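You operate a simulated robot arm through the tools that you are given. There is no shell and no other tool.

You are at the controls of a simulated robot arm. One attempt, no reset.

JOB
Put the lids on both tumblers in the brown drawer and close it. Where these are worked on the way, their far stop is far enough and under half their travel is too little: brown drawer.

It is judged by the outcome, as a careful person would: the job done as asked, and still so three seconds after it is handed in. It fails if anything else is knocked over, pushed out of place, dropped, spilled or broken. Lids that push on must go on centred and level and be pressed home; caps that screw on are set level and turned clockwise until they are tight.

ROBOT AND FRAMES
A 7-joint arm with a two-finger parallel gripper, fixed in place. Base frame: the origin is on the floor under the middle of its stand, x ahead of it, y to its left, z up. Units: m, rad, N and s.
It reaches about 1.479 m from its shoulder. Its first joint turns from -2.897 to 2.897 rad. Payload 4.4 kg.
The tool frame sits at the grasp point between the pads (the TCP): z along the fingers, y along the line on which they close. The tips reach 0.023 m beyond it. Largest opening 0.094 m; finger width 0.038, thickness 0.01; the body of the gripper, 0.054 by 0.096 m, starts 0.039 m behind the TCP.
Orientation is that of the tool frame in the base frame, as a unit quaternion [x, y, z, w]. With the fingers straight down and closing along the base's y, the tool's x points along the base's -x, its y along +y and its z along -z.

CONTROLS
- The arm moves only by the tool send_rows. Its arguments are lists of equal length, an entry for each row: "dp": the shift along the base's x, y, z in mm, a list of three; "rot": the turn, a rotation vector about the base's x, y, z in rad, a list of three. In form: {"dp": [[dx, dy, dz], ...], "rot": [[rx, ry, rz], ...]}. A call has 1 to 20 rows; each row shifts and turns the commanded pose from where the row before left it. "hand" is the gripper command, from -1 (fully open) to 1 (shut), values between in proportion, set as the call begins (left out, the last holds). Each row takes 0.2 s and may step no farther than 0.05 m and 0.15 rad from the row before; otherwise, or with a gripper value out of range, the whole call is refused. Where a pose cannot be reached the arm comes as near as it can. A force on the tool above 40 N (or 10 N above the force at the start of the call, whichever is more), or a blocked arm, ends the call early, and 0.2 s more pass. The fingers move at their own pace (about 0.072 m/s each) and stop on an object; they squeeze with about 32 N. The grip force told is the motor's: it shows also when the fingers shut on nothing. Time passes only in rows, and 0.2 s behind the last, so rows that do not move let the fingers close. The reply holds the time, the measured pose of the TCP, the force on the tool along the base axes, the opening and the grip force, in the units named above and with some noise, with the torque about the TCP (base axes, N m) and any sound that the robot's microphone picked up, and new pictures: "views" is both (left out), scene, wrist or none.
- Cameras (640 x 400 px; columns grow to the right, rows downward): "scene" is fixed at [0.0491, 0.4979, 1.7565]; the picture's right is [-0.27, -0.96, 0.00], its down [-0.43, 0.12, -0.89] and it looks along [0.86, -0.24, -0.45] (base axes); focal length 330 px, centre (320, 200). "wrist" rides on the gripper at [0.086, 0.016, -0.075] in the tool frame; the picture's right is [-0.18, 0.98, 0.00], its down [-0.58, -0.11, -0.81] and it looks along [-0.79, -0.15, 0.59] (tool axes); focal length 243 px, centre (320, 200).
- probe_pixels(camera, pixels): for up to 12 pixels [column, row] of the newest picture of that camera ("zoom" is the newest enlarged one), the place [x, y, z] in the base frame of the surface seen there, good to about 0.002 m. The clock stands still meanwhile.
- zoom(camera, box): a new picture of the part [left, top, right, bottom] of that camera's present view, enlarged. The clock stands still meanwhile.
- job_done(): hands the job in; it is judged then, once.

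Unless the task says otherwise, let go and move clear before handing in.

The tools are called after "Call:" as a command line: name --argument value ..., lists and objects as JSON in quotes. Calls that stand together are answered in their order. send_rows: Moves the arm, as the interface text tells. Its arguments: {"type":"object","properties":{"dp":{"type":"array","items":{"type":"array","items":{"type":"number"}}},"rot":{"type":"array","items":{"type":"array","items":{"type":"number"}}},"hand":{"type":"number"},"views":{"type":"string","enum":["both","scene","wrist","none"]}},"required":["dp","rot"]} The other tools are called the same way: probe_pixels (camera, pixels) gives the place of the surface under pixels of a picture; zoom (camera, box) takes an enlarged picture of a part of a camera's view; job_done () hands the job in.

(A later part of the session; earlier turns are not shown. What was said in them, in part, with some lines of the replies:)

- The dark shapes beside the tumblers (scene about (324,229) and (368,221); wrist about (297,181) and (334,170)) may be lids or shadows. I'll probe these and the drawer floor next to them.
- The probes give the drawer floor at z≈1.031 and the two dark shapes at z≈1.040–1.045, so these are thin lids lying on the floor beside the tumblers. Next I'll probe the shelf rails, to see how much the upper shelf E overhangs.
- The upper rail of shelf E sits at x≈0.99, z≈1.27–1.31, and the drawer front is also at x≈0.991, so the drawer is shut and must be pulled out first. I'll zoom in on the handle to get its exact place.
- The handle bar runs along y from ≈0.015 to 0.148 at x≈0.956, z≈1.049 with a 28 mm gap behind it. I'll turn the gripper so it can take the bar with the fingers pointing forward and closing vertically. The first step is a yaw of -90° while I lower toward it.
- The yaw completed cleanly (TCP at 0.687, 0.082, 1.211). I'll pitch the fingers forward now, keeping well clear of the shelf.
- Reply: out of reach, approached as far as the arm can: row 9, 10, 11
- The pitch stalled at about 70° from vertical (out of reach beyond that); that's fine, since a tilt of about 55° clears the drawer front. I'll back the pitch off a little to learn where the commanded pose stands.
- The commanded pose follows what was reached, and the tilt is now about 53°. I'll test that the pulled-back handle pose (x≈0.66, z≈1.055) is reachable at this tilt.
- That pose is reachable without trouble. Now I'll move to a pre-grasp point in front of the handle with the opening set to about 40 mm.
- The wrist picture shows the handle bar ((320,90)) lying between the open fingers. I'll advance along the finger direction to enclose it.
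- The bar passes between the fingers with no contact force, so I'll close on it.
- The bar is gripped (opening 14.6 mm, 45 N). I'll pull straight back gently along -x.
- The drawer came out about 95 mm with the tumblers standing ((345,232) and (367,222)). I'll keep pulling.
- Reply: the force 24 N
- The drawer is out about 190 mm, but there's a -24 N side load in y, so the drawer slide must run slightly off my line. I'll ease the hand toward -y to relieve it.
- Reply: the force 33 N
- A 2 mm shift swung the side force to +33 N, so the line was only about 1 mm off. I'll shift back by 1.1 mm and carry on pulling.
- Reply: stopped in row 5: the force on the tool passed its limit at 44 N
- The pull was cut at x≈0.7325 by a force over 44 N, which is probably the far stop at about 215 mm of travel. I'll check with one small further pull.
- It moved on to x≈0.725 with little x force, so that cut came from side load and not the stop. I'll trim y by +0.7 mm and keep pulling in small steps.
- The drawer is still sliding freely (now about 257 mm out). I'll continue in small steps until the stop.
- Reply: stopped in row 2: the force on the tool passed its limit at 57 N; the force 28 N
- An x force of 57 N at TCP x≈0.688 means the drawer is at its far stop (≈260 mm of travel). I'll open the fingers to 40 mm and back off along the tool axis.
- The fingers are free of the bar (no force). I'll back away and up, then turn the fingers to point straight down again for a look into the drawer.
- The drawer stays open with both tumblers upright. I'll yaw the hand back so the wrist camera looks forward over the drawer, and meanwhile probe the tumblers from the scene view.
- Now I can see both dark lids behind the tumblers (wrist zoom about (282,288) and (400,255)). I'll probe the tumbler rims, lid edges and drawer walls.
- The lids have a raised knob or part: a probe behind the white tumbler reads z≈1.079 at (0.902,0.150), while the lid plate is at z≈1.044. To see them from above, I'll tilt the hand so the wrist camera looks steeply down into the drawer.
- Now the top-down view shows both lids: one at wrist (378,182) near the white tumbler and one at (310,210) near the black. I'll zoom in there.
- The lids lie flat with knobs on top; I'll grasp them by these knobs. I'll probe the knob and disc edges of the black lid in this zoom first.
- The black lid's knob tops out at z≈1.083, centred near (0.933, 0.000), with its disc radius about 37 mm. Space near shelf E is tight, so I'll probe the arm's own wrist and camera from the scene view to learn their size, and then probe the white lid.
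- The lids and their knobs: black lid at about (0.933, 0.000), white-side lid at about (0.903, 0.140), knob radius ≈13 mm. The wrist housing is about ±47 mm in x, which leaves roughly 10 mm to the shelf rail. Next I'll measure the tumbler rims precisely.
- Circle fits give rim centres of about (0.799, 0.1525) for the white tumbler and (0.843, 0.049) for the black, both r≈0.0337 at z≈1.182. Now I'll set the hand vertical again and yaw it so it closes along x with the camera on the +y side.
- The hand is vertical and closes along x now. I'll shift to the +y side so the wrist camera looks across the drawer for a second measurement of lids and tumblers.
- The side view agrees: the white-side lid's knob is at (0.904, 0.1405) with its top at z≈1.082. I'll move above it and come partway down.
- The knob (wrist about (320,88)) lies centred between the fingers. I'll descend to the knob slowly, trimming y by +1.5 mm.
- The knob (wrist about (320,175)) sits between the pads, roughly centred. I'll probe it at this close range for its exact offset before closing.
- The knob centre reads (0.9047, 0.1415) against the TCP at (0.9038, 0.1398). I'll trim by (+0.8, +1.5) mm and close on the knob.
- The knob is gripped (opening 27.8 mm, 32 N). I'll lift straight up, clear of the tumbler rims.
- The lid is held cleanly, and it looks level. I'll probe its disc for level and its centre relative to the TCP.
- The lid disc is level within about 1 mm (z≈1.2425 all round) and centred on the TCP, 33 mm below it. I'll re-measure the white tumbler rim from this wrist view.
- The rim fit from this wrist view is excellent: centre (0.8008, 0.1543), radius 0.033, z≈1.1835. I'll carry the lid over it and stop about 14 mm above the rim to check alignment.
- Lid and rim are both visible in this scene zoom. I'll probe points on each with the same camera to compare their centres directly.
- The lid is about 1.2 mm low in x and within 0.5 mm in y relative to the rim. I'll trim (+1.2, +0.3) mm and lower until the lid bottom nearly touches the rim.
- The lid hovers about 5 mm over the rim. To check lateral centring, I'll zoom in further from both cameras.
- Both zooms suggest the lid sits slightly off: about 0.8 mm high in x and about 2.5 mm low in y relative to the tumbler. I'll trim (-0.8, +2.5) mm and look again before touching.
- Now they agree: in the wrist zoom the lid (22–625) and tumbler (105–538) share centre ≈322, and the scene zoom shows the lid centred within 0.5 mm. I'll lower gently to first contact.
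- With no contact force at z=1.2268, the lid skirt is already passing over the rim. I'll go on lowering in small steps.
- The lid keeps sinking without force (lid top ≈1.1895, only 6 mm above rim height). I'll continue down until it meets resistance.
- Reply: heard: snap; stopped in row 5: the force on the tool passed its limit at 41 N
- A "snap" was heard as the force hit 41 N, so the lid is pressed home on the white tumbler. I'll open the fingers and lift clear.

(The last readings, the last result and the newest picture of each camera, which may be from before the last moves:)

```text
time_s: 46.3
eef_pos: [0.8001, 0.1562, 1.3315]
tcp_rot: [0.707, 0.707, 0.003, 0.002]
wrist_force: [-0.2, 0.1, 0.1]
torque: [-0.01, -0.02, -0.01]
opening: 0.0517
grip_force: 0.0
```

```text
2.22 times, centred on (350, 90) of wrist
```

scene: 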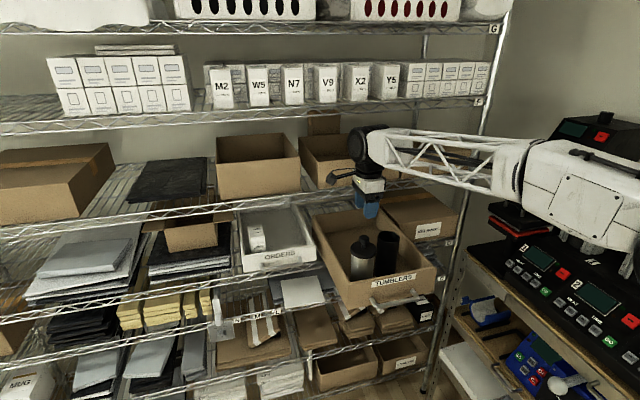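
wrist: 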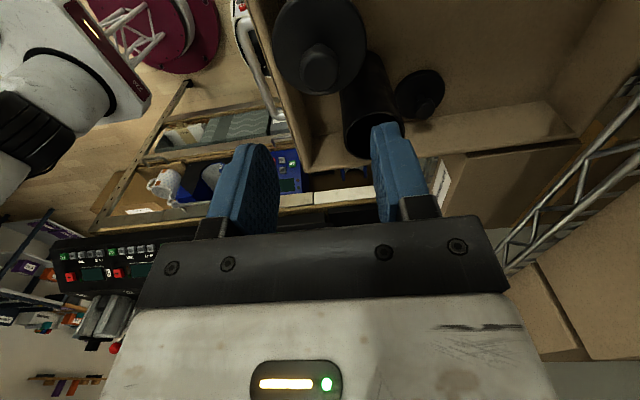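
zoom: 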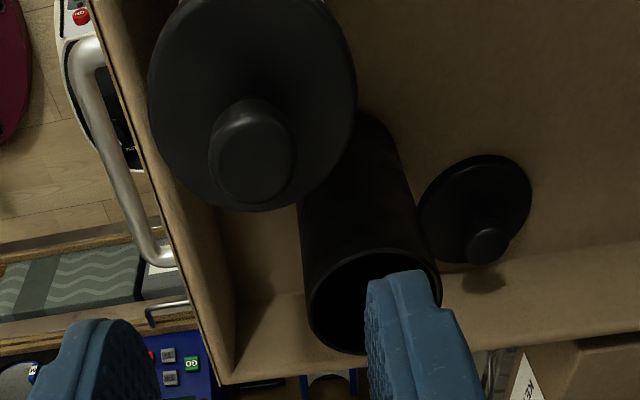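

The white tumbler's lid looks seated and level. I'll probe its top for level, and lid 2's knob and the black rim in this wrist view.

Call:
probe_pixels --camera "zoom" --pixels '[[170, 100], [335, 100], [250, 20], [180, 160], [330, 160], [250, 90], [487, 245], [470, 240], [508, 240], [425, 215], [525, 190], [470, 165]]'

Call:
zoom --camera "wrist" --box '[380, 55, 460, 125]'

```text
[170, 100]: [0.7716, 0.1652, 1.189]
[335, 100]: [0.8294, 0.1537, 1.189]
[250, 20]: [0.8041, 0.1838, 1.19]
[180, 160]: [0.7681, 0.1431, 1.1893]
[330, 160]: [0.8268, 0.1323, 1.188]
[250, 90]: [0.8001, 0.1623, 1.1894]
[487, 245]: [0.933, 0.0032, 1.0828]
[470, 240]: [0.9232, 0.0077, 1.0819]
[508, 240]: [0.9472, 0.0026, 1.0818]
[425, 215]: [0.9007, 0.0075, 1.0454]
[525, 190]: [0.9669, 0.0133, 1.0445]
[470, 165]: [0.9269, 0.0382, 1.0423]
```

```text
5.71 times, centred on (420, 90) of wrist
```

zoom: 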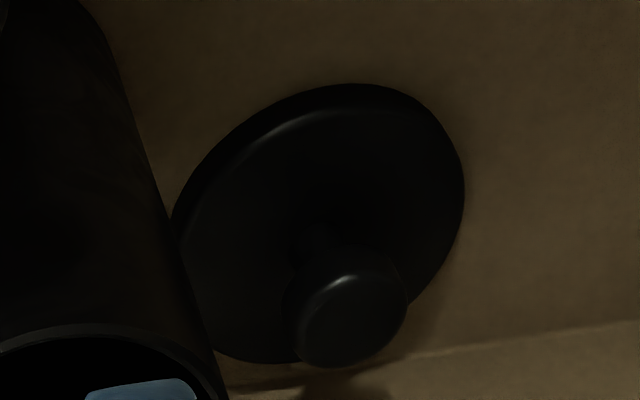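

The white tumbler's lid top reads 1.188–1.190 all round: level. Now the black tumbler's lid: I'll probe its knob and disc edges here.

Call:
probe_pixels --camera "zoom" --pixels '[[347, 320], [292, 330], [405, 310], [350, 275], [345, 362], [185, 215], [460, 190], [340, 105], [425, 285], [225, 345], [260, 130], [430, 125]]'

```text
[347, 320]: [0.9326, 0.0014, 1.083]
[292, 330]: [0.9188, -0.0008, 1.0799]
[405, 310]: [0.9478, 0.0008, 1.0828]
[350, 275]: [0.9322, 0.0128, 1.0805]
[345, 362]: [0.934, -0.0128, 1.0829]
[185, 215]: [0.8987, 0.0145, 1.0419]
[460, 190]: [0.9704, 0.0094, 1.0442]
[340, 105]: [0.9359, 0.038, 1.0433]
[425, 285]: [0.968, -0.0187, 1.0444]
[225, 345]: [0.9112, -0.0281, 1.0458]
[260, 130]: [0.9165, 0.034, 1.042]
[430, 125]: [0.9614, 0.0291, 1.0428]
```

The black lid's centre is at (0.934, 0.001), which brings the hand within about 8 mm of the shelf E rail. I'll probe the rail and the boxes above it around y≈0 to be sure of the clearance.

Call:
zoom --camera "scene" --box '[370, 150, 450, 205]'

Call:
zoom --camera "wrist" --box '[440, 60, 640, 260]'

```text
7.27 times, centred on (410, 178) of scene
```

zoom: 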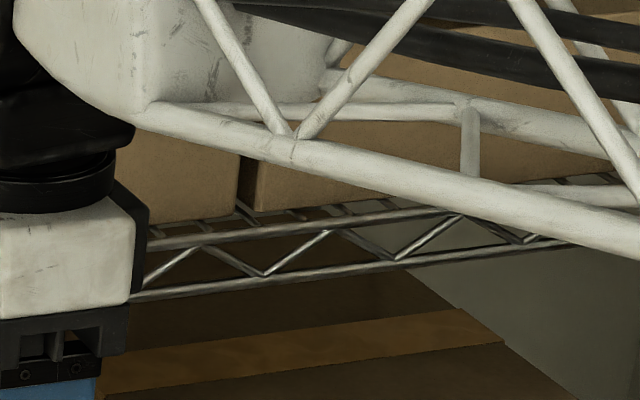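

```text
2.00 times, centred on (540, 160) of wrist
```

zoom: 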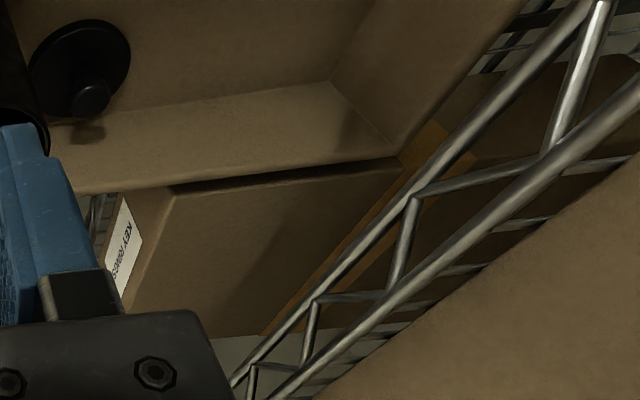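

Call:
probe_pixels --camera "zoom" --pixels '[[370, 252], [430, 178], [505, 90], [560, 35], [400, 272], [470, 210], [560, 140], [600, 95], [450, 320], [560, 240], [320, 200], [130, 160]]'

Call:
probe_pixels --camera "scene" --pixels '[[400, 183], [395, 192], [410, 180], [392, 172], [430, 178], [385, 175]]'

```text
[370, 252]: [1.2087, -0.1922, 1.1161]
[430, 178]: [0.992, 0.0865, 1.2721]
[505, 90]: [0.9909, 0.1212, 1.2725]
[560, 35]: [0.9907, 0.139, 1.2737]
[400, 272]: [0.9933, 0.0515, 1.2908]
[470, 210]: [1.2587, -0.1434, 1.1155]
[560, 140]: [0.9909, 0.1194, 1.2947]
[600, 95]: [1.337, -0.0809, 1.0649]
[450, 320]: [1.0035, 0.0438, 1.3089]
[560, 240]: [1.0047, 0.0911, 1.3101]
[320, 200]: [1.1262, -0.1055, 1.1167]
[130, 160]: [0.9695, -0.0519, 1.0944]
```

```text
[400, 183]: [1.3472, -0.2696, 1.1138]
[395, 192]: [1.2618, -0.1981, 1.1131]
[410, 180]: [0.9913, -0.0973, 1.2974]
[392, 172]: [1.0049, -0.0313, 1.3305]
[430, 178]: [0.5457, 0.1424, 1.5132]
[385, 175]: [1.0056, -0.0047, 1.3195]
```

The rail front is at x≈0.991 and the boxes at 1.0045. I'll measure the wrist housing's forward extent in the current pose for a firm clearance figure.

Call:
zoom --camera "scene" --box '[325, 110, 405, 225]'

```text
3.48 times, centred on (365, 168) of scene
```

zoom: 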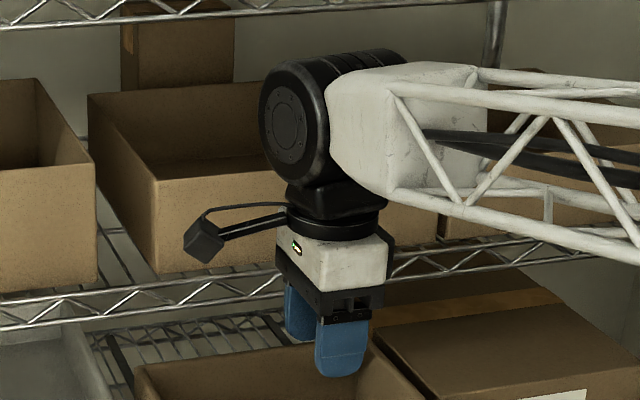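

Call:
probe_pixels --camera "zoom" --pixels '[[287, 118], [262, 125], [268, 145], [325, 110], [285, 65], [290, 180], [290, 220], [290, 205], [279, 258], [292, 195], [345, 60], [270, 90]]'

```text
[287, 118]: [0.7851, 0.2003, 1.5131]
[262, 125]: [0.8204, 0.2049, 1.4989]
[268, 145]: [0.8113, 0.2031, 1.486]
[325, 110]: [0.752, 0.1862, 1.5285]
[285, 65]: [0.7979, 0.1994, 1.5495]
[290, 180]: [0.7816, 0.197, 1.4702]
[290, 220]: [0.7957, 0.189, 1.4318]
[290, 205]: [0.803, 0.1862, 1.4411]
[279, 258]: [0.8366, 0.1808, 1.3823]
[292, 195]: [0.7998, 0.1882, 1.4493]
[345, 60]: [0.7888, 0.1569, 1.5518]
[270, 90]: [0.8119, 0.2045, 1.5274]
```

The wrist housing's axis sits slightly behind the TCP, so it clears the rail by ~20 mm, and the hand body clears by about 8 mm. I'll move over the black tumbler's lid and descend partway.

Call:
send_rows --dp '[[26.8, -31, 0], [26.8, -31, 0], [26.8, -31, 0], [26.8, -31, 0], [26.3, -31, 0], [0, 0, -25], [0, 0, -30], [0, 0, -30], [0, 0, -30], [0, 0, -25], [0, 0, 0]]' --rot '[[0, 0, 0], [0, 0, 0], [0, 0, 0], [0, 0, 0], [0, 0, 0], [0, 0, 0], [0, 0, 0], [0, 0, 0], [0, 0, 0], [0, 0, 0], [0, 0, 0]]'

Call:
zoom --camera "scene" --box '[310, 140, 450, 290]'

Call:
zoom --camera "wrist" --box '[220, 20, 440, 210]'

```text
time_s: 48.7
eef_pos: [0.9338, 0.0013, 1.1915]
tcp_rot: [0.706, 0.708, 0.002, 0.001]
wrist_force: [-0.5, -0.4, 1.1]
torque: [-0.01, 0.01, -0.03]
opening: 0.0516
grip_force: 0.1
```

scene: 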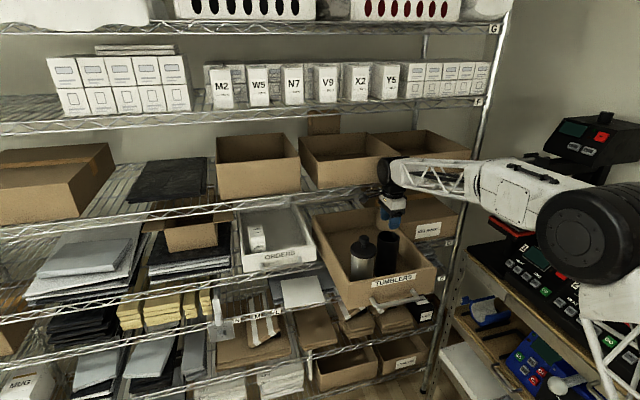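
wrist: 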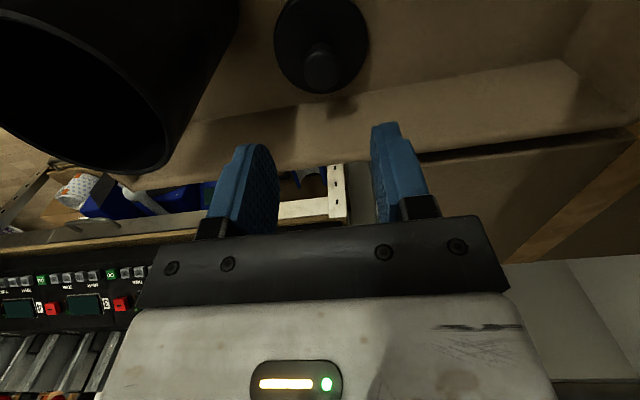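

```text
2.67 times, centred on (380, 215) of scene
```

zoom: 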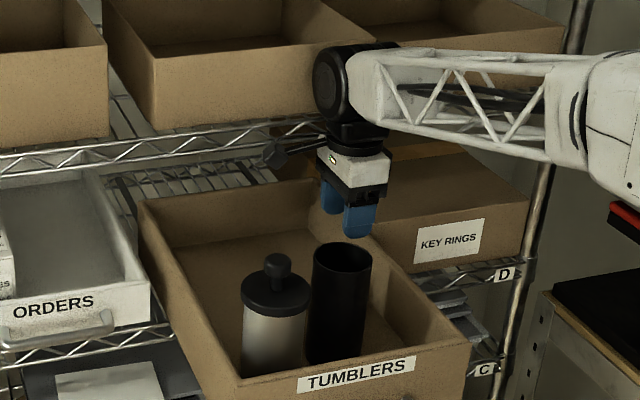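

```text
2.11 times, centred on (330, 115) of wrist
```

zoom: 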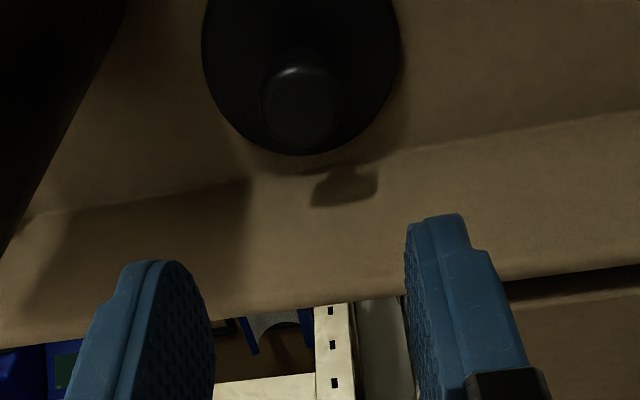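

The knob (wrist about (320,67)) lines up with the finger centre. I'll descend to the knob.

Call:
send_rows --dp '[[0, 0, -20], [0, 0, -25], [0, 0, -25], [0, 0, -20], [0, 0, -12], [0, 0, -9], [0, 0, 0]]' --rot '[[0, 0, 0], [0, 0, 0], [0, 0, 0], [0, 0, 0], [0, 0, 0], [0, 0, 0], [0, 0, 0]]' --views "wrist"

Call:
zoom --camera "wrist" --box '[220, 70, 440, 240]'

```text
time_s: 50.3
eef_pos: [0.9337, 0.0026, 1.08]
tcp_rot: [0.706, 0.708, 0.002, 0.002]
wrist_force: [-0.3, 0.3, -0.4]
torque: [-0.01, 0.0, -0.01]
opening: 0.0517
grip_force: 0.1
```

wrist: 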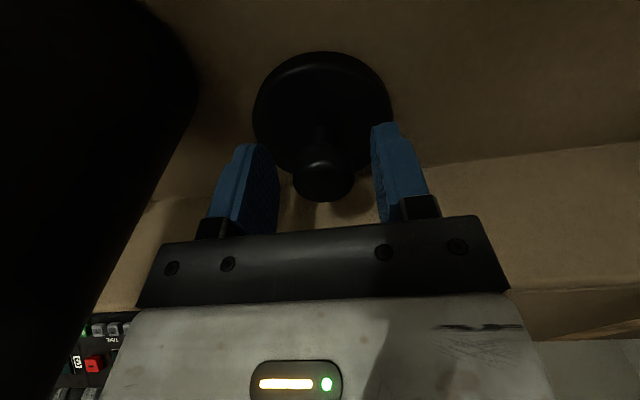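

```text
2.35 times, centred on (330, 155) of wrist
```

zoom: 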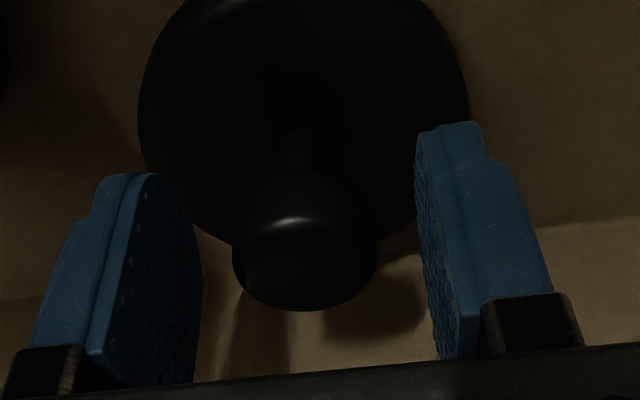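

Call:
probe_pixels --camera "zoom" --pixels '[[303, 265], [237, 260], [372, 258], [305, 307], [300, 225], [302, 215], [143, 120], [464, 110], [300, 160], [300, 10]]'

```text
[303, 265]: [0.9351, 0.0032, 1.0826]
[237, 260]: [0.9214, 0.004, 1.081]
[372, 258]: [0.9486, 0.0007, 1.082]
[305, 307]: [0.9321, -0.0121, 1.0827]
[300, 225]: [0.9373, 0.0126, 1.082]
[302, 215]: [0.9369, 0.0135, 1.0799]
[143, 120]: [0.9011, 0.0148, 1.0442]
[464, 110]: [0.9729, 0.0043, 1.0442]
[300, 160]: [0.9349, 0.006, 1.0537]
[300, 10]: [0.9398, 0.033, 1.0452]
```

The knob sits about as it did for the first lid: slightly toward +x/+y of the TCP. I'll apply the same trim (+0.8, +1.5, -1) mm and close on it.

Call:
send_rows --dp '[[0.8, 1.3, -1], [0, 0, 0]]' --rot '[[0, 0, 0], [0, 0, 0]]' --views "none"

Call:
send_rows --dp '[[0, 0, 0], [0, 0, 0], [0, 0, 0]]' --rot '[[0, 0, 0], [0, 0, 0], [0, 0, 0]]' --hand 1 --views "wrist"

```text
time_s: 50.9
eef_pos: [0.9343, 0.0028, 1.0798]
tcp_rot: [0.706, 0.708, 0.002, 0.001]
wrist_force: [-0.5, 0.3, 0.1]
torque: [0.0, -0.03, -0.02]
opening: 0.0516
grip_force: 0.0
```

```text
time_s: 51.7
eef_pos: [0.9345, 0.0023, 1.0801]
tcp_rot: [0.706, 0.708, 0.002, 0.001]
wrist_force: [-0.1, -0.8, 0.9]
torque: [0.02, -0.02, 0.02]
opening: 0.0277
grip_force: 31.9
```

wrist: 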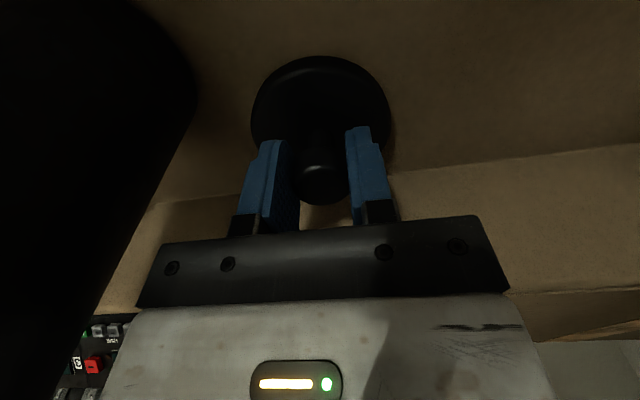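

The second knob is gripped (27.7 mm, 32 N). I'll lift straight up.

Call:
send_rows --dp '[[0, 0, 8], [0, 0, 15], [0, 0, 25], [0, 0, 30], [0, 0, 35], [0, 0, 35], [0, 0, 30], [0, 0, 18], [0, 0, 0]]' --rot '[[0, 0, 0], [0, 0, 0], [0, 0, 0], [0, 0, 0], [0, 0, 0], [0, 0, 0], [0, 0, 0], [0, 0, 0], [0, 0, 0]]'

Call:
zoom --camera "wrist" --box '[200, 30, 440, 230]'

Call:
zoom --camera "scene" --box '[320, 170, 440, 280]'

```text
time_s: 53.7
eef_pos: [0.9342, 0.0032, 1.2757]
tcp_rot: [0.707, 0.708, 0.002, 0.001]
wrist_force: [-0.2, -0.2, -0.5]
torque: [0.01, -0.02, -0.02]
opening: 0.0278
grip_force: 32.0
```

scene: 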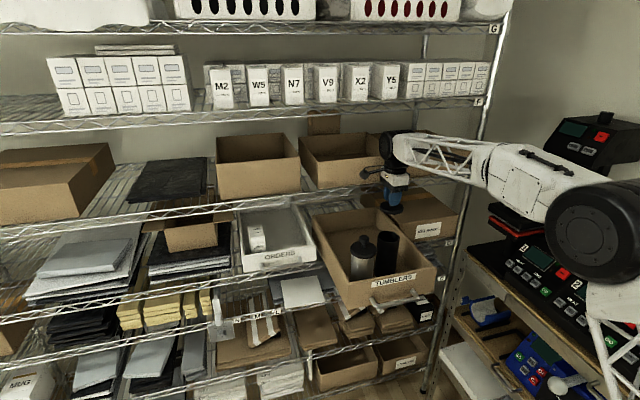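
wrist: 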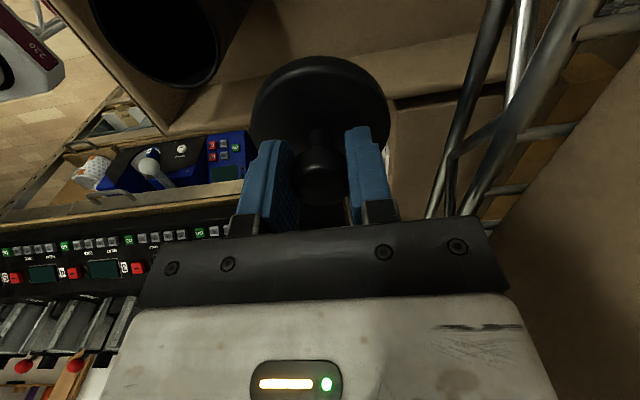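

```text
2.00 times, centred on (320, 130) of wrist
```

zoom: 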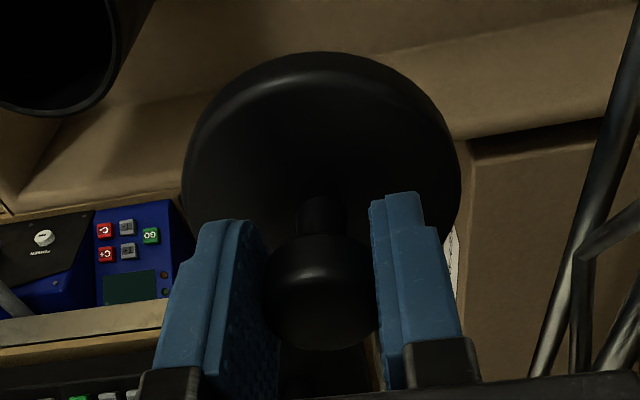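

```text
3.64 times, centred on (380, 225) of scene
```

zoom: 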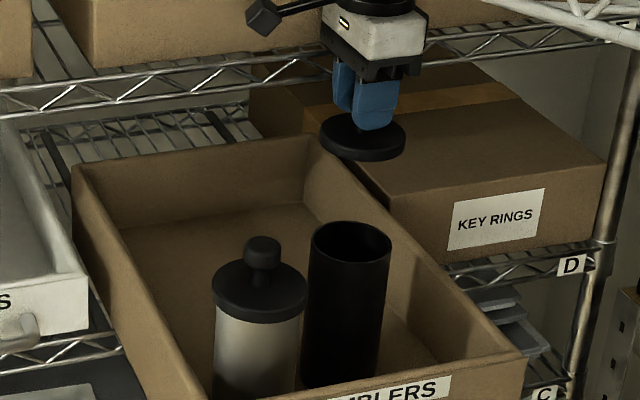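

The second lid is up and level. I'll carry it over the black tumbler, using the rim estimate corrected by the first lid's offset, and stop about 14 mm above the rim.

Call:
send_rows --dp '[[-20, 12, 0], [-25, 14, 0], [-25, 14, 0], [-20, 9.8, 0], [0, 0, -12], [0, 0, -12], [0, 0, 0]]' --rot '[[0, 0, 0], [0, 0, 0], [0, 0, 0], [0, 0, 0], [0, 0, 0], [0, 0, 0], [0, 0, 0]]'

Call:
zoom --camera "wrist" --box '[245, 30, 395, 130]'

Call:
zoom --camera "scene" --box '[365, 218, 411, 250]'

```text
time_s: 55.3
eef_pos: [0.8441, 0.0541, 1.2518]
tcp_rot: [0.707, 0.707, 0.002, 0.001]
wrist_force: [0.2, 0.0, -0.1]
torque: [0.01, 0.0, -0.02]
opening: 0.0274
grip_force: 31.8
```

scene: 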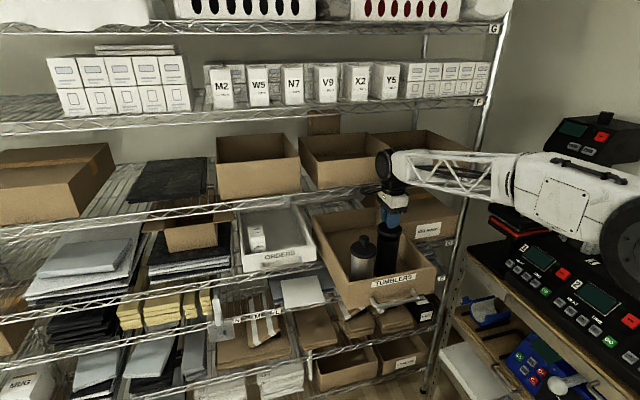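
wrist: 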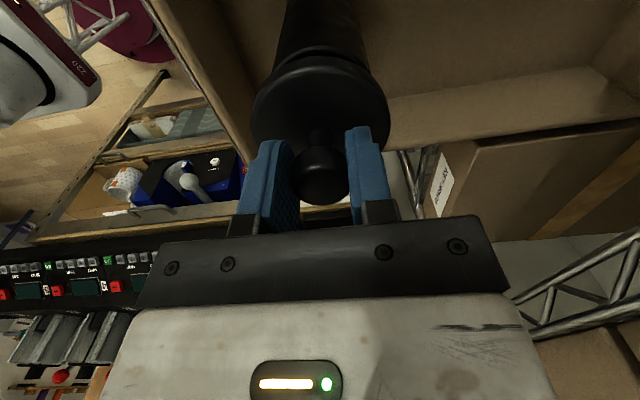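

```text
4.00 times, centred on (320, 80) of wrist
```

zoom: 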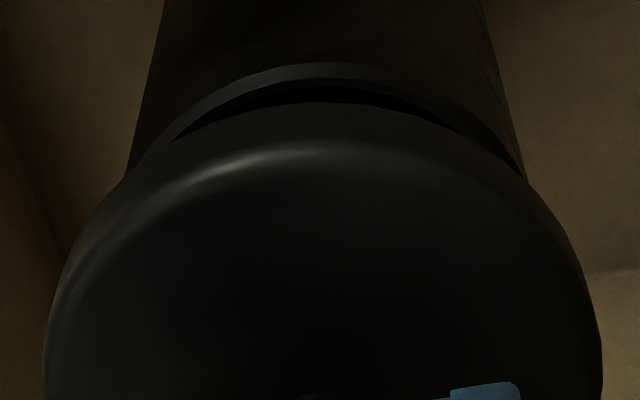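

```text
12.50 times, centred on (388, 234) of scene
```

zoom: 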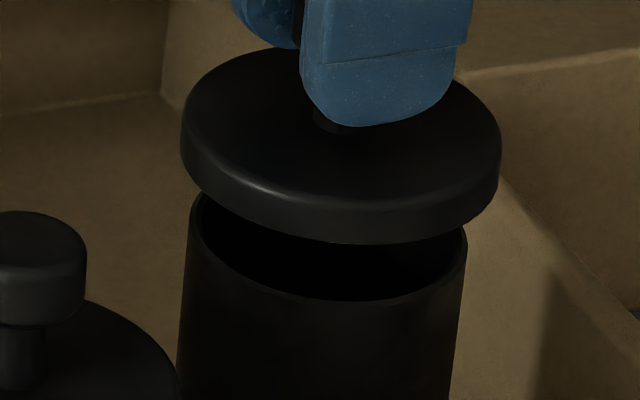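

In the scene zoom the lid (181–501) sits about 1.2 mm toward -y of the tumbler (190–467), while the wrist zoom shows x within 0.4 mm. I'll trim (+0.3, +1.2) mm and lower to about 5 mm above the rim for a final check.

Call:
send_rows --dp '[[0.3, 1.2, 0], [0, 0, -6], [0, 0, -6], [0, 0, -2], [0, 0, 0]]' --rot '[[0, 0, 0], [0, 0, 0], [0, 0, 0], [0, 0, 0], [0, 0, 0]]'

Call:
zoom --camera "wrist" --box '[245, 40, 395, 130]'

Call:
zoom --camera "scene" --box '[369, 222, 405, 248]'

```text
time_s: 56.5
eef_pos: [0.8436, 0.0547, 1.2379]
tcp_rot: [0.707, 0.708, 0.003, 0.001]
wrist_force: [-0.3, 0.2, -0.9]
torque: [-0.04, -0.04, 0.02]
opening: 0.0277
grip_force: 31.6
```

scene: 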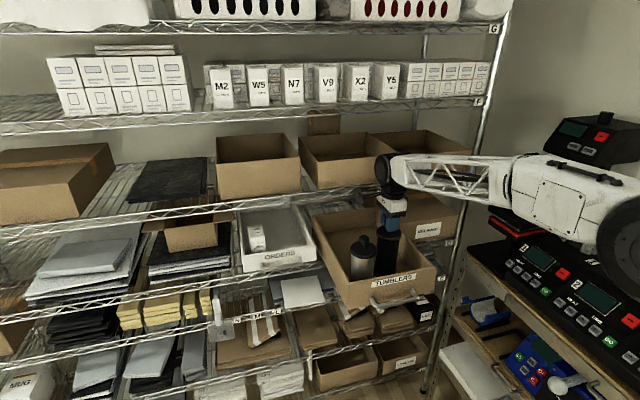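
wrist: 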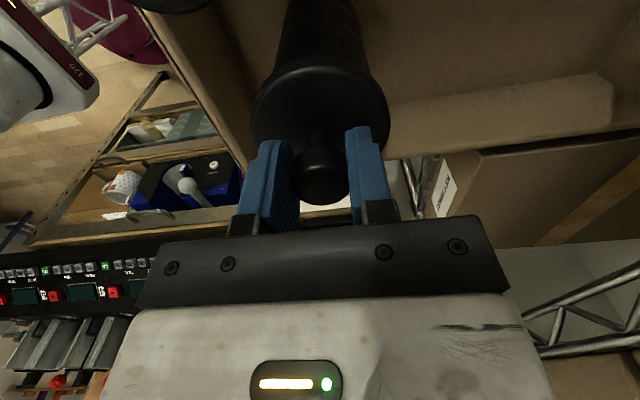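

```text
4.27 times, centred on (320, 85) of wrist
```

zoom: 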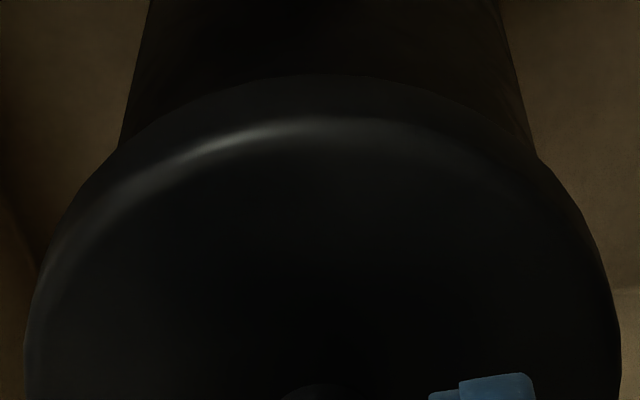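

```text
15.38 times, centred on (387, 235) of scene
```

zoom: 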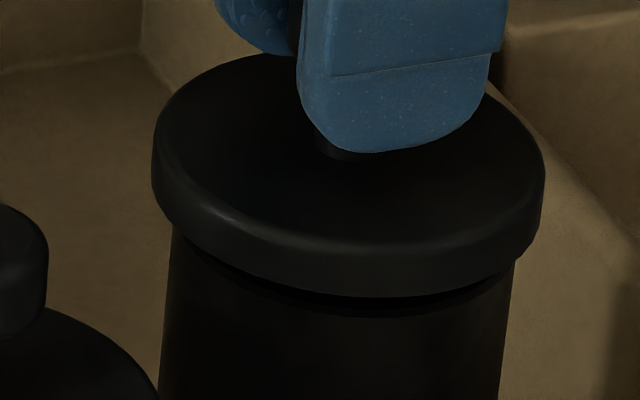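

Both views now show the lid centred to within 0.4 mm. I'll trim x by +0.3 mm and lower it over the rim.

Call:
send_rows --dp '[[0.3, 0, -2], [0, 0, -2], [0, 0, -2], [0, 0, -2], [0, 0, -1.5], [0, 0, 0]]' --rot '[[0, 0, 0], [0, 0, 0], [0, 0, 0], [0, 0, 0], [0, 0, 0], [0, 0, 0]]' --views "none"

Call:
zoom --camera "scene" --box '[369, 222, 405, 248]'

```text
time_s: 57.9
eef_pos: [0.8459, 0.0537, 1.2279]
tcp_rot: [0.707, 0.707, 0.002, 0.002]
wrist_force: [0.1, -0.5, 0.2]
torque: [0.0, -0.03, -0.03]
opening: 0.0277
grip_force: 31.8
```

```text
15.38 times, centred on (387, 235) of scene
```

zoom: 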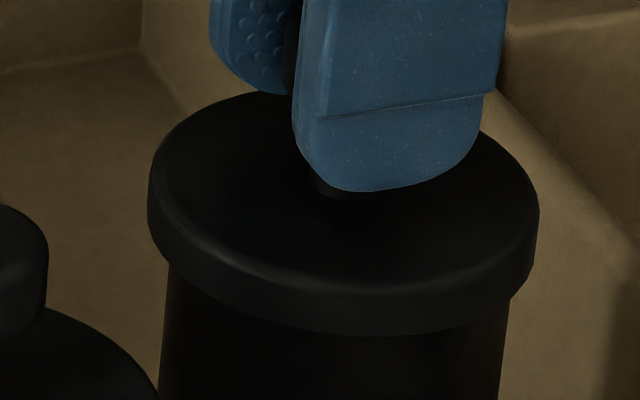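

The skirt is over the rim with no side force. I'll keep pressing down in 1 mm steps until it snaps home.

Call:
send_rows --dp '[[0, 0, -1.5], [0, 0, -1.5], [0, 0, -1], [0, 0, -1], [0, 0, -1], [0, 0, -1], [0, 0, -1], [0, 0, 0]]' --rot '[[0, 0, 0], [0, 0, 0], [0, 0, 0], [0, 0, 0], [0, 0, 0], [0, 0, 0], [0, 0, 0], [0, 0, 0]]' --views "none"

Call:
zoom --camera "scene" --box '[369, 222, 405, 248]'

```text
time_s: 59.7
eef_pos: [0.8459, 0.0546, 1.224]
tcp_rot: [0.707, 0.708, 0.004, 0.003]
wrist_force: [-0.7, 0.1, 1.7]
torque: [0.0, -0.06, 0.0]
opening: 0.0278
grip_force: 32.1
heard: snap
stopped in row 8: the force on the tool passed its limit at 41 N (the readings are from after the stop); the commanded pose is now the measured one
```

```text
15.38 times, centred on (387, 235) of scene
```

zoom: 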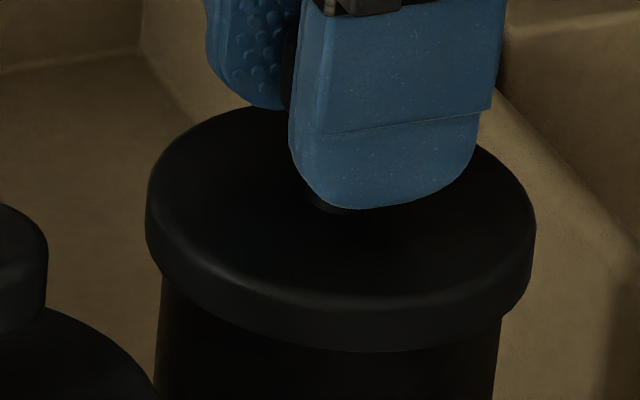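

The second "snap" was heard at 41 N, so the black tumbler's lid is home too. I'll open the fingers and lift straight clear.

Call:
send_rows --dp '[[0, 0, 0], [0, 0, 0], [0, 0, 0]]' --rot '[[0, 0, 0], [0, 0, 0], [0, 0, 0]]' --hand -0.1 --views "none"

Call:
send_rows --dp '[[0, 0, 10], [0, 0, 20], [0, 0, 30], [0, 0, 30], [0, 0, 20], [0, 0, 0]]' --rot '[[0, 0, 0], [0, 0, 0], [0, 0, 0], [0, 0, 0], [0, 0, 0], [0, 0, 0]]' --views "both"

Call:
zoom --camera "scene" --box '[335, 215, 415, 280]'

Call:
zoom --camera "wrist" --box '[180, 0, 440, 160]'

```text
time_s: 60.5
eef_pos: [0.8457, 0.0547, 1.225]
tcp_rot: [0.707, 0.708, 0.004, 0.003]
wrist_force: [-0.1, -0.2, 0.2]
torque: [0.02, 0.02, 0.0]
opening: 0.0517
grip_force: 0.0
```

```text
time_s: 61.9
eef_pos: [0.846, 0.0529, 1.3332]
tcp_rot: [0.706, 0.708, 0.004, 0.003]
wrist_force: [0.3, 0.6, 0.4]
torque: [-0.03, 0.0, 0.01]
opening: 0.0514
grip_force: 0.1
```

scene: 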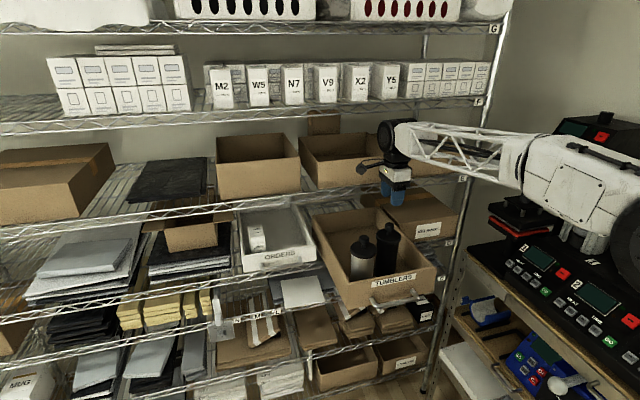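
wrist: 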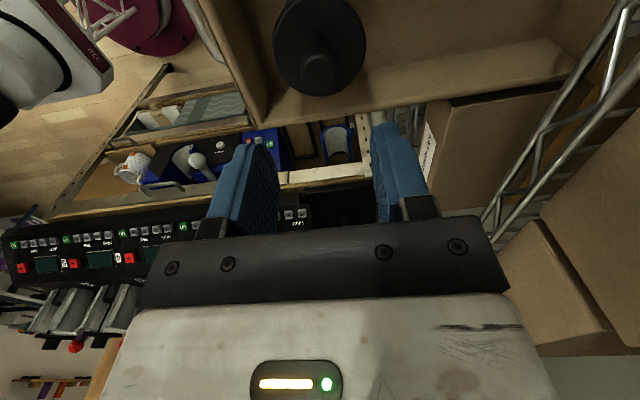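

```text
6.15 times, centred on (375, 248) of scene
```

zoom: 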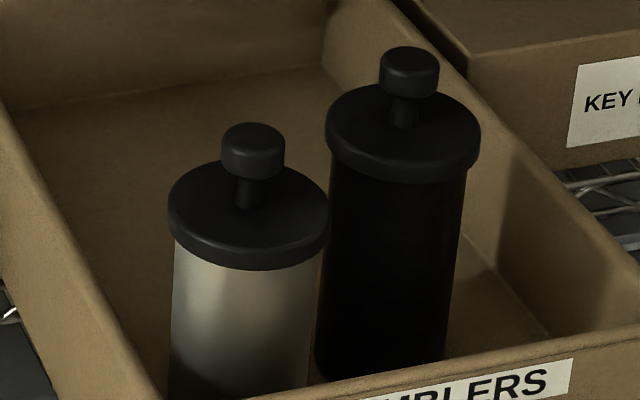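

```text
2.46 times, centred on (310, 80) of wrist
```

zoom: 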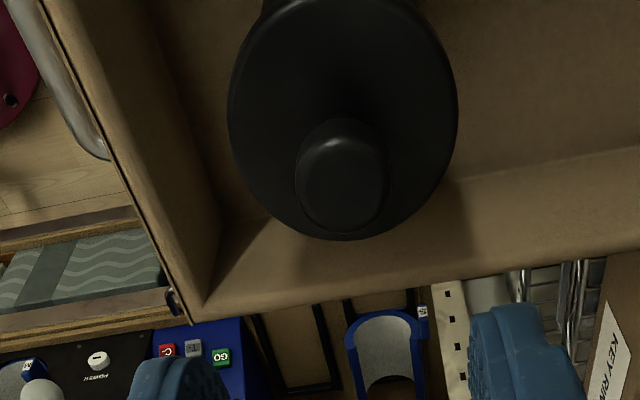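

Call:
probe_pixels --camera "zoom" --pixels '[[250, 100], [435, 100], [345, 20], [265, 180], [420, 180], [345, 100], [340, 180]]'

Call:
probe_pixels --camera "scene" --pixels '[[350, 249], [370, 254], [360, 245], [361, 238], [376, 236], [396, 240], [386, 243], [388, 226], [400, 303], [385, 303], [415, 297], [420, 270]]'

```text
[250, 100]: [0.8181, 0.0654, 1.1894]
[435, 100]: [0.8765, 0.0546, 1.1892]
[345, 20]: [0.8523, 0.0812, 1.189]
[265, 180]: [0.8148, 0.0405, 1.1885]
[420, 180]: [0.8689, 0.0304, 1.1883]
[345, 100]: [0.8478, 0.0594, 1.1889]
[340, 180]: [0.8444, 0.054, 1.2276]
```

```text
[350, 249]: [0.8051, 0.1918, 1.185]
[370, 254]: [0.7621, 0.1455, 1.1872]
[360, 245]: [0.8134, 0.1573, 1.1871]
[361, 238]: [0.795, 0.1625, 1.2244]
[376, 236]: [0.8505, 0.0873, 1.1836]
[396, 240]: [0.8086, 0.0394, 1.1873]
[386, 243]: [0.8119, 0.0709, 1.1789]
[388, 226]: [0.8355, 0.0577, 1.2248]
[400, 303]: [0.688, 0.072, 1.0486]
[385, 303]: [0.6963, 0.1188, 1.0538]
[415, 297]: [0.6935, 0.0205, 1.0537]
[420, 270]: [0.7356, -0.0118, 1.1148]
```

Both lids read level at z≈1.189 and both stand upright. Now I'll go back to the handle to close the drawer, retracing the earlier path: first back to above the handle's front, with the opening at 40 mm.

Call:
send_rows --dp '[[-37, 4.5, -3.5], [-37, 4.5, -3.5], [-37, 4.5, -3.5], [-37, 4.5, -3.5], [-37, 4.5, -3.5], [-37, 4.5, -3.5], [0, 0, 0]]' --rot '[[0, 0, 0], [0, 0, 0], [0, 0, 0], [0, 0, 0], [0, 0, 0], [0, 0, 0], [0, 0, 0]]' --hand 0.15 --views "none"

Call:
send_rows --dp '[[0, 0, -30], [0, 0, -30], [0, 0, -30], [0, 0, -30], [0, 0, -30], [0, 0, -30], [0, 0, -28], [0, 0, 0]]' --rot '[[0, -0.1317, 0], [0, -0.1317, 0], [0, -0.1317, 0], [0, -0.1317, 0], [0, -0.1317, 0], [0, -0.1317, 0], [0, -0.1317, 0], [0, 0, 0]]' --views "both"

```text
time_s: 63.5
eef_pos: [0.623, 0.0805, 1.3122]
tcp_rot: [0.707, 0.707, 0.004, 0.003]
wrist_force: [0.0, 0.1, -0.3]
torque: [-0.03, 0.02, 0.01]
opening: 0.0402
grip_force: 0.2
```

```text
time_s: 65.3
eef_pos: [0.6242, 0.0826, 1.1044]
tcp_rot: [0.63, 0.633, 0.319, 0.317]
wrist_force: [-0.3, -0.6, -0.8]
torque: [-0.02, -0.04, 0.0]
opening: 0.0398
grip_force: 0.0
```

scene: 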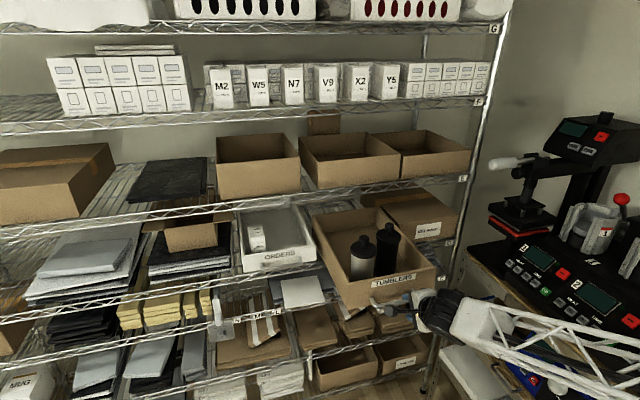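
wrist: 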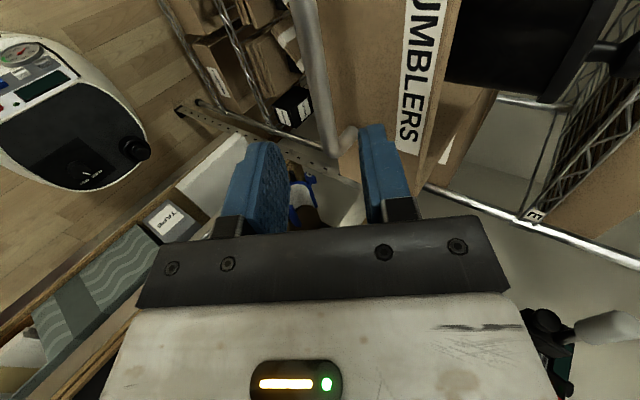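

The handle bar (wrist about (318,100)) lies between the fingers again. I'll advance along the tool axis and close on it.

Call:
send_rows --dp '[[16, 0, -12], [16, 0, -12], [16, 0, -12], [16, 0, -12], [0, 0, 0]]' --rot '[[0, 0, 0], [0, 0, 0], [0, 0, 0], [0, 0, 0], [0, 0, 0]]' --views "wrist"

```text
time_s: 66.5
eef_pos: [0.6882, 0.0819, 1.0566]
tcp_rot: [0.632, 0.632, 0.318, 0.318]
wrist_force: [0.6, -0.8, 0.3]
torque: [-0.03, 0.02, 0.02]
opening: 0.0398
grip_force: 0.1
```

wrist: 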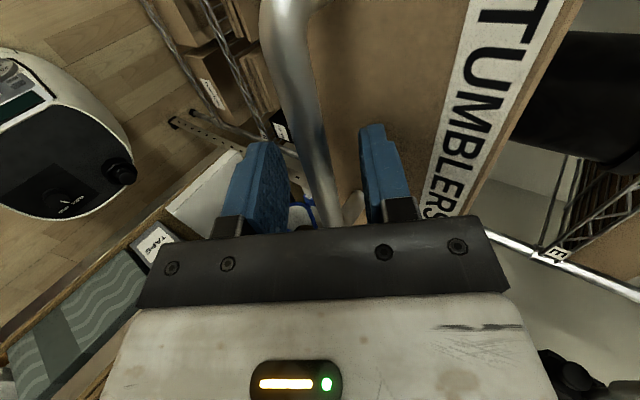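

Call:
send_rows --dp '[[0, 0, 0], [0, 0, 0], [0, 0, 0]]' --rot '[[0, 0, 0], [0, 0, 0], [0, 0, 0]]' --hand 1 --views "none"

```text
time_s: 67.3
eef_pos: [0.6883, 0.0814, 1.0553]
tcp_rot: [0.63, 0.632, 0.32, 0.317]
wrist_force: [1.0, -1.4, -7.0]
torque: [-0.79, 0.08, 0.52]
opening: 0.0147
grip_force: 44.4
```

The handle is gripped (14.7 mm). I'll push the drawer in gently, keeping an eye on side load.

Call:
send_rows --dp '[[3, 0, 0], [6, 0, 0], [10, 0, 0], [12, 0, 0], [12, 0, 0], [12, 0, 0], [10, 0, 0], [6, 0, 0], [3, 0, 0]]' --rot '[[0, 0, 0], [0, 0, 0], [0, 0, 0], [0, 0, 0], [0, 0, 0], [0, 0, 0], [0, 0, 0], [0, 0, 0], [0, 0, 0]]' --views "scene"

```text
time_s: 69.3
eef_pos: [0.762, 0.0819, 1.0562]
tcp_rot: [0.63, 0.634, 0.318, 0.317]
wrist_force: [-0.7, 20.7, -20.9]
torque: [-0.37, 0.22, 0.95]
opening: 0.0147
grip_force: 45.1
```

scene: 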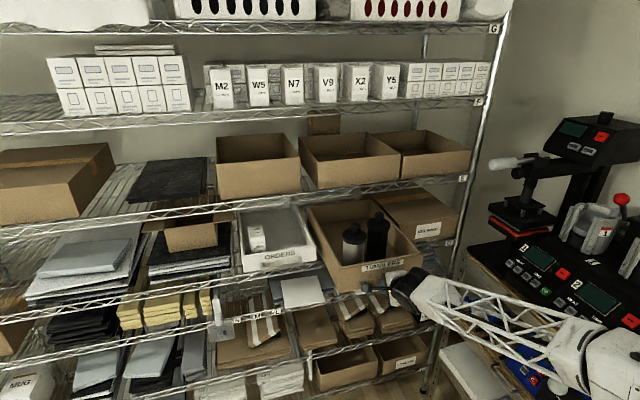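

It moved in 74 mm with side loads of about +21 N in y and -21 N in z. I'll relieve these with a small shift and continue.

Call:
send_rows --dp '[[0, 0.7, -0.7], [4, 0, 0], [8, 0, 0], [10, 0, 0], [10, 0, 0], [8, 0, 0], [4, 0, 0], [0, 0, 0]]' --rot '[[0, 0, 0], [0, 0, 0], [0, 0, 0], [0, 0, 0], [0, 0, 0], [0, 0, 0], [0, 0, 0], [0, 0, 0]]' --views "none"

```text
time_s: 71.1
eef_pos: [0.8059, 0.0824, 1.0552]
tcp_rot: [0.631, 0.632, 0.319, 0.317]
wrist_force: [0.5, -7.3, -16.8]
torque: [-1.02, 0.13, 0.38]
opening: 0.0146
grip_force: 44.4
```

Call:
send_rows --dp '[[0, -0.2, -0.5], [4, 0, 0], [8, 0, 0], [10, 0, 0], [10, 0, 0], [8, 0, 0], [4, 0, 0], [0, 0, 0]]' --rot '[[0, 0, 0], [0, 0, 0], [0, 0, 0], [0, 0, 0], [0, 0, 0], [0, 0, 0], [0, 0, 0], [0, 0, 0]]' --views "scene"

```text
time_s: 72.9
eef_pos: [0.8492, 0.0807, 1.0549]
tcp_rot: [0.631, 0.633, 0.318, 0.317]
wrist_force: [1.9, -21.2, -8.3]
torque: [-1.2, 0.09, 0.2]
opening: 0.0147
grip_force: 44.6
```

scene: 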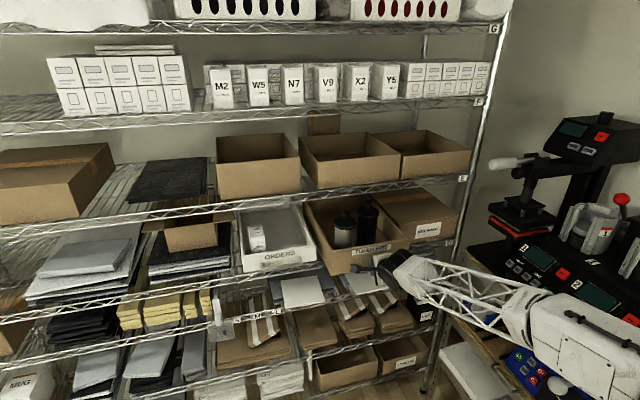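

The drawer is about 160 mm in and the tumblers stand upright. I'll relieve the -21 N side load with a -0.7 mm y trim and push on.

Call:
send_rows --dp '[[0, -0.7, -0.2], [4, 0, 0], [8, 0, 0], [10, 0, 0], [10, 0, 0], [8, 0, 0], [4, 0, 0], [0, 0, 0]]' --rot '[[0, 0, 0], [0, 0, 0], [0, 0, 0], [0, 0, 0], [0, 0, 0], [0, 0, 0], [0, 0, 0], [0, 0, 0]]' --views "none"

```text
time_s: 74.7
eef_pos: [0.8929, 0.081, 1.0554]
tcp_rot: [0.63, 0.633, 0.319, 0.317]
wrist_force: [-1.6, 10.4, -2.3]
torque: [-0.59, 0.06, 0.78]
opening: 0.0145
grip_force: 44.5
```

About 54 mm remain. I'll continue and slow down near the end.

Call:
send_rows --dp '[[0, 0.3, 0], [4, 0, 0], [8, 0, 0], [10, 0, 0], [10, 0, 0], [8, 0, 0], [4, 0, 0], [0, 0, 0]]' --rot '[[0, 0, 0], [0, 0, 0], [0, 0, 0], [0, 0, 0], [0, 0, 0], [0, 0, 0], [0, 0, 0], [0, 0, 0]]' --views "scene"

```text
time_s: 76.5
eef_pos: [0.9369, 0.0824, 1.0555]
tcp_rot: [0.63, 0.633, 0.318, 0.318]
wrist_force: [1.6, 17.9, 14.5]
torque: [-0.6, -0.17, 0.77]
opening: 0.0148
grip_force: 44.8
```

scene: 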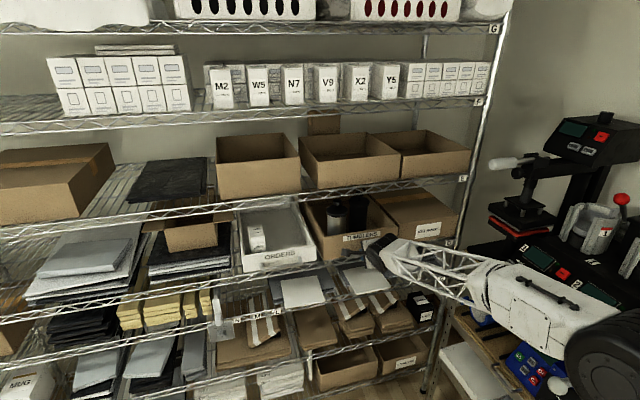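

Nearly shut: about 11 mm remain. I'll trim the side loads and push slowly until the stop is felt.

Call:
send_rows --dp '[[0, 0.5, 0.4], [3, 0, 0], [3, 0, 0], [2, 0, 0], [2, 0, 0], [2, 0, 0], [2, 0, 0], [0, 0, 0]]' --rot '[[0, 0, 0], [0, 0, 0], [0, 0, 0], [0, 0, 0], [0, 0, 0], [0, 0, 0], [0, 0, 0], [0, 0, 0]]' --views "both"

```text
time_s: 77.8
eef_pos: [0.9474, 0.0825, 1.0553]
tcp_rot: [0.631, 0.633, 0.317, 0.317]
wrist_force: [-29.1, -3.9, 7.1]
torque: [-0.8, 0.13, 0.38]
opening: 0.0146
grip_force: 45.0
stopped in row 6: the force on the tool passed its limit at 46 N (the readings are from after the stop); the commanded pose is now the measured one
```

scene: 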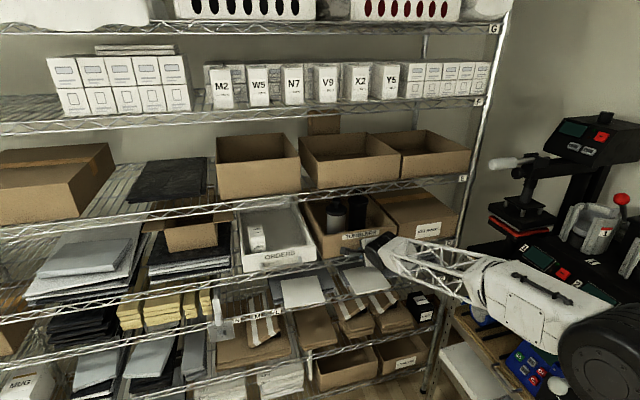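
wrist: 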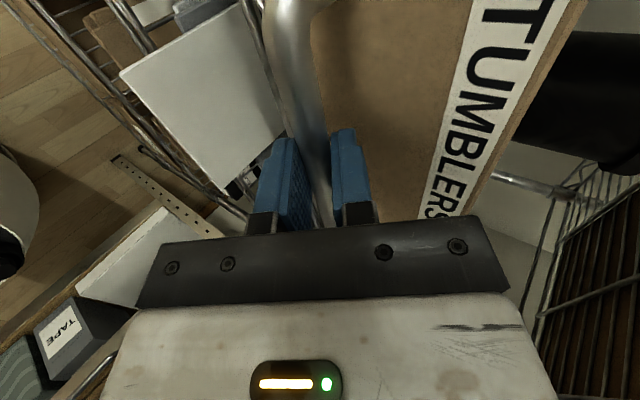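

An x force of 46 N at x=0.9474, the original shut position, means the drawer is fully closed. I'll open the fingers and back away along the tool axis.

Call:
send_rows --dp '[[0, 0, 0], [0, 0, 0], [0, 0, 0]]' --rot '[[0, 0, 0], [0, 0, 0], [0, 0, 0]]' --hand 0.15 --views "none"

Call:
send_rows --dp '[[-16, 0, 12], [-16, 0, 12], [-16, 0, 12], [-16, 0, 12], [-30, 0, 15], [-30, 0, 15], [-30, 0, 15], [-30, 0, 15], [-30, 0, 15], [0, 0, 0]]' --rot '[[0, 0, 0], [0, 0, 0], [0, 0, 0], [0, 0, 0], [0, 0, 0], [0, 0, 0], [0, 0, 0], [0, 0, 0], [0, 0, 0], [0, 0, 0]]' --views "both"

Call:
zoom --camera "scene" --box '[295, 180, 415, 270]'

```text
time_s: 78.6
eef_pos: [0.9474, 0.0816, 1.0557]
tcp_rot: [0.632, 0.632, 0.318, 0.316]
wrist_force: [-0.4, -0.4, 0.6]
torque: [-0.01, 0.02, 0.0]
opening: 0.04
grip_force: 0.0
```

```text
time_s: 80.8
eef_pos: [0.7322, 0.0828, 1.1782]
tcp_rot: [0.632, 0.633, 0.317, 0.317]
wrist_force: [-0.6, 0.0, 0.3]
torque: [0.03, 0.02, 0.05]
opening: 0.0401
grip_force: 0.1
```

scene: 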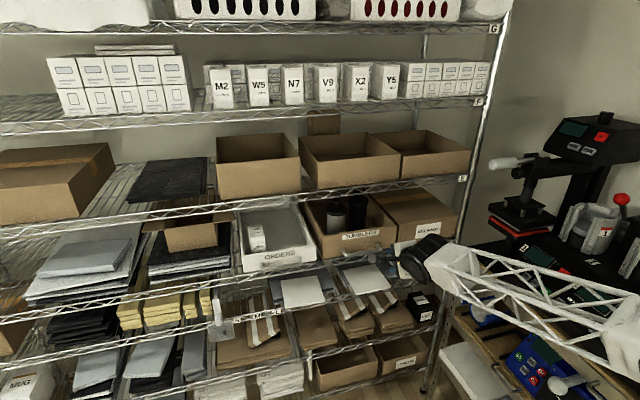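
wrist: 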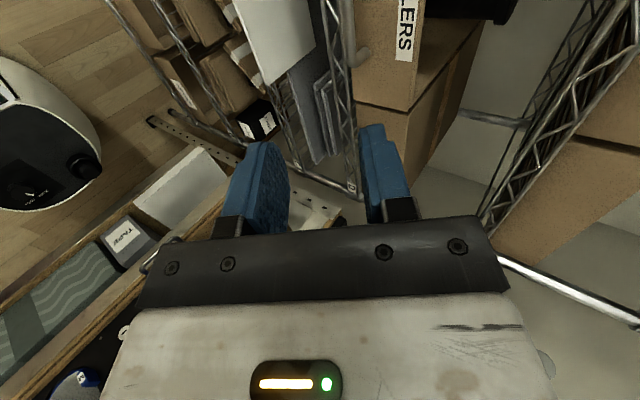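

```text
4.44 times, centred on (355, 225) of scene
```

zoom: 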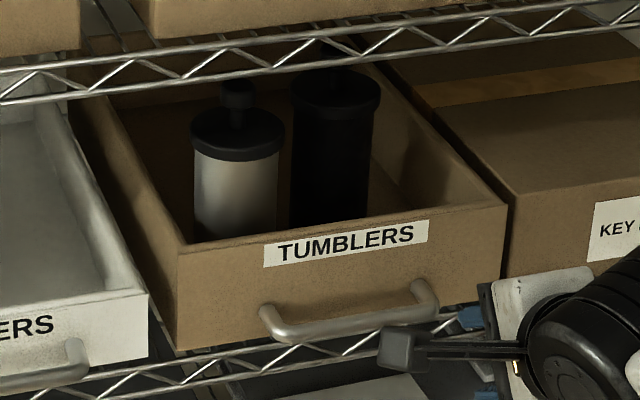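

The drawer is back in place with both lidded tumblers upright. I'll probe the drawer front and the lids to confirm before handing in.

Call:
probe_pixels --camera "zoom" --pixels '[[345, 243], [220, 290], [470, 250], [250, 310], [330, 325], [210, 140], [270, 140], [240, 150], [310, 100], [365, 100], [235, 88]]'

```text
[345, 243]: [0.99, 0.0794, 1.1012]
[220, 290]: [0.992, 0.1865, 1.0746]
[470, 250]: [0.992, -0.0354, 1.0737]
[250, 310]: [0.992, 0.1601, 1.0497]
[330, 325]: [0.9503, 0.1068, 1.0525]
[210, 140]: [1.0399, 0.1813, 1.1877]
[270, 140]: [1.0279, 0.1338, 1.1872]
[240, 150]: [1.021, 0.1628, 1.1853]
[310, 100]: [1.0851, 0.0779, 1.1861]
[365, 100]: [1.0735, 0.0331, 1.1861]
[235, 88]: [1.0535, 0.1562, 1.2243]
```

The drawer front is at x≈0.991 and the handle at 0.950, both as they were at the start when shut. Both lids are level at z≈1.186–1.188, and the hand is clear and open, so I'm handing in the job.

Call:
job_done

```text
The job is handed in.
```

Both tumblers in the brown drawer now have their lids on, and the drawer is shut. I've handed the job in.

- **Lids:** Each one was set down centred and pressed until it snapped. Afterwards both lid tops measured level to within 2 mm, and both tumblers were still upright once the drawer was closed.
- **Drawer:** I pulled it out to its far stop, about 260 mm, and pushed it back to the closed stop. Its front and handle read within 1 mm of where they started.
- **Surroundings:** I saw nothing else knocked over or moved. The gripper was open and well clear when I handed in.
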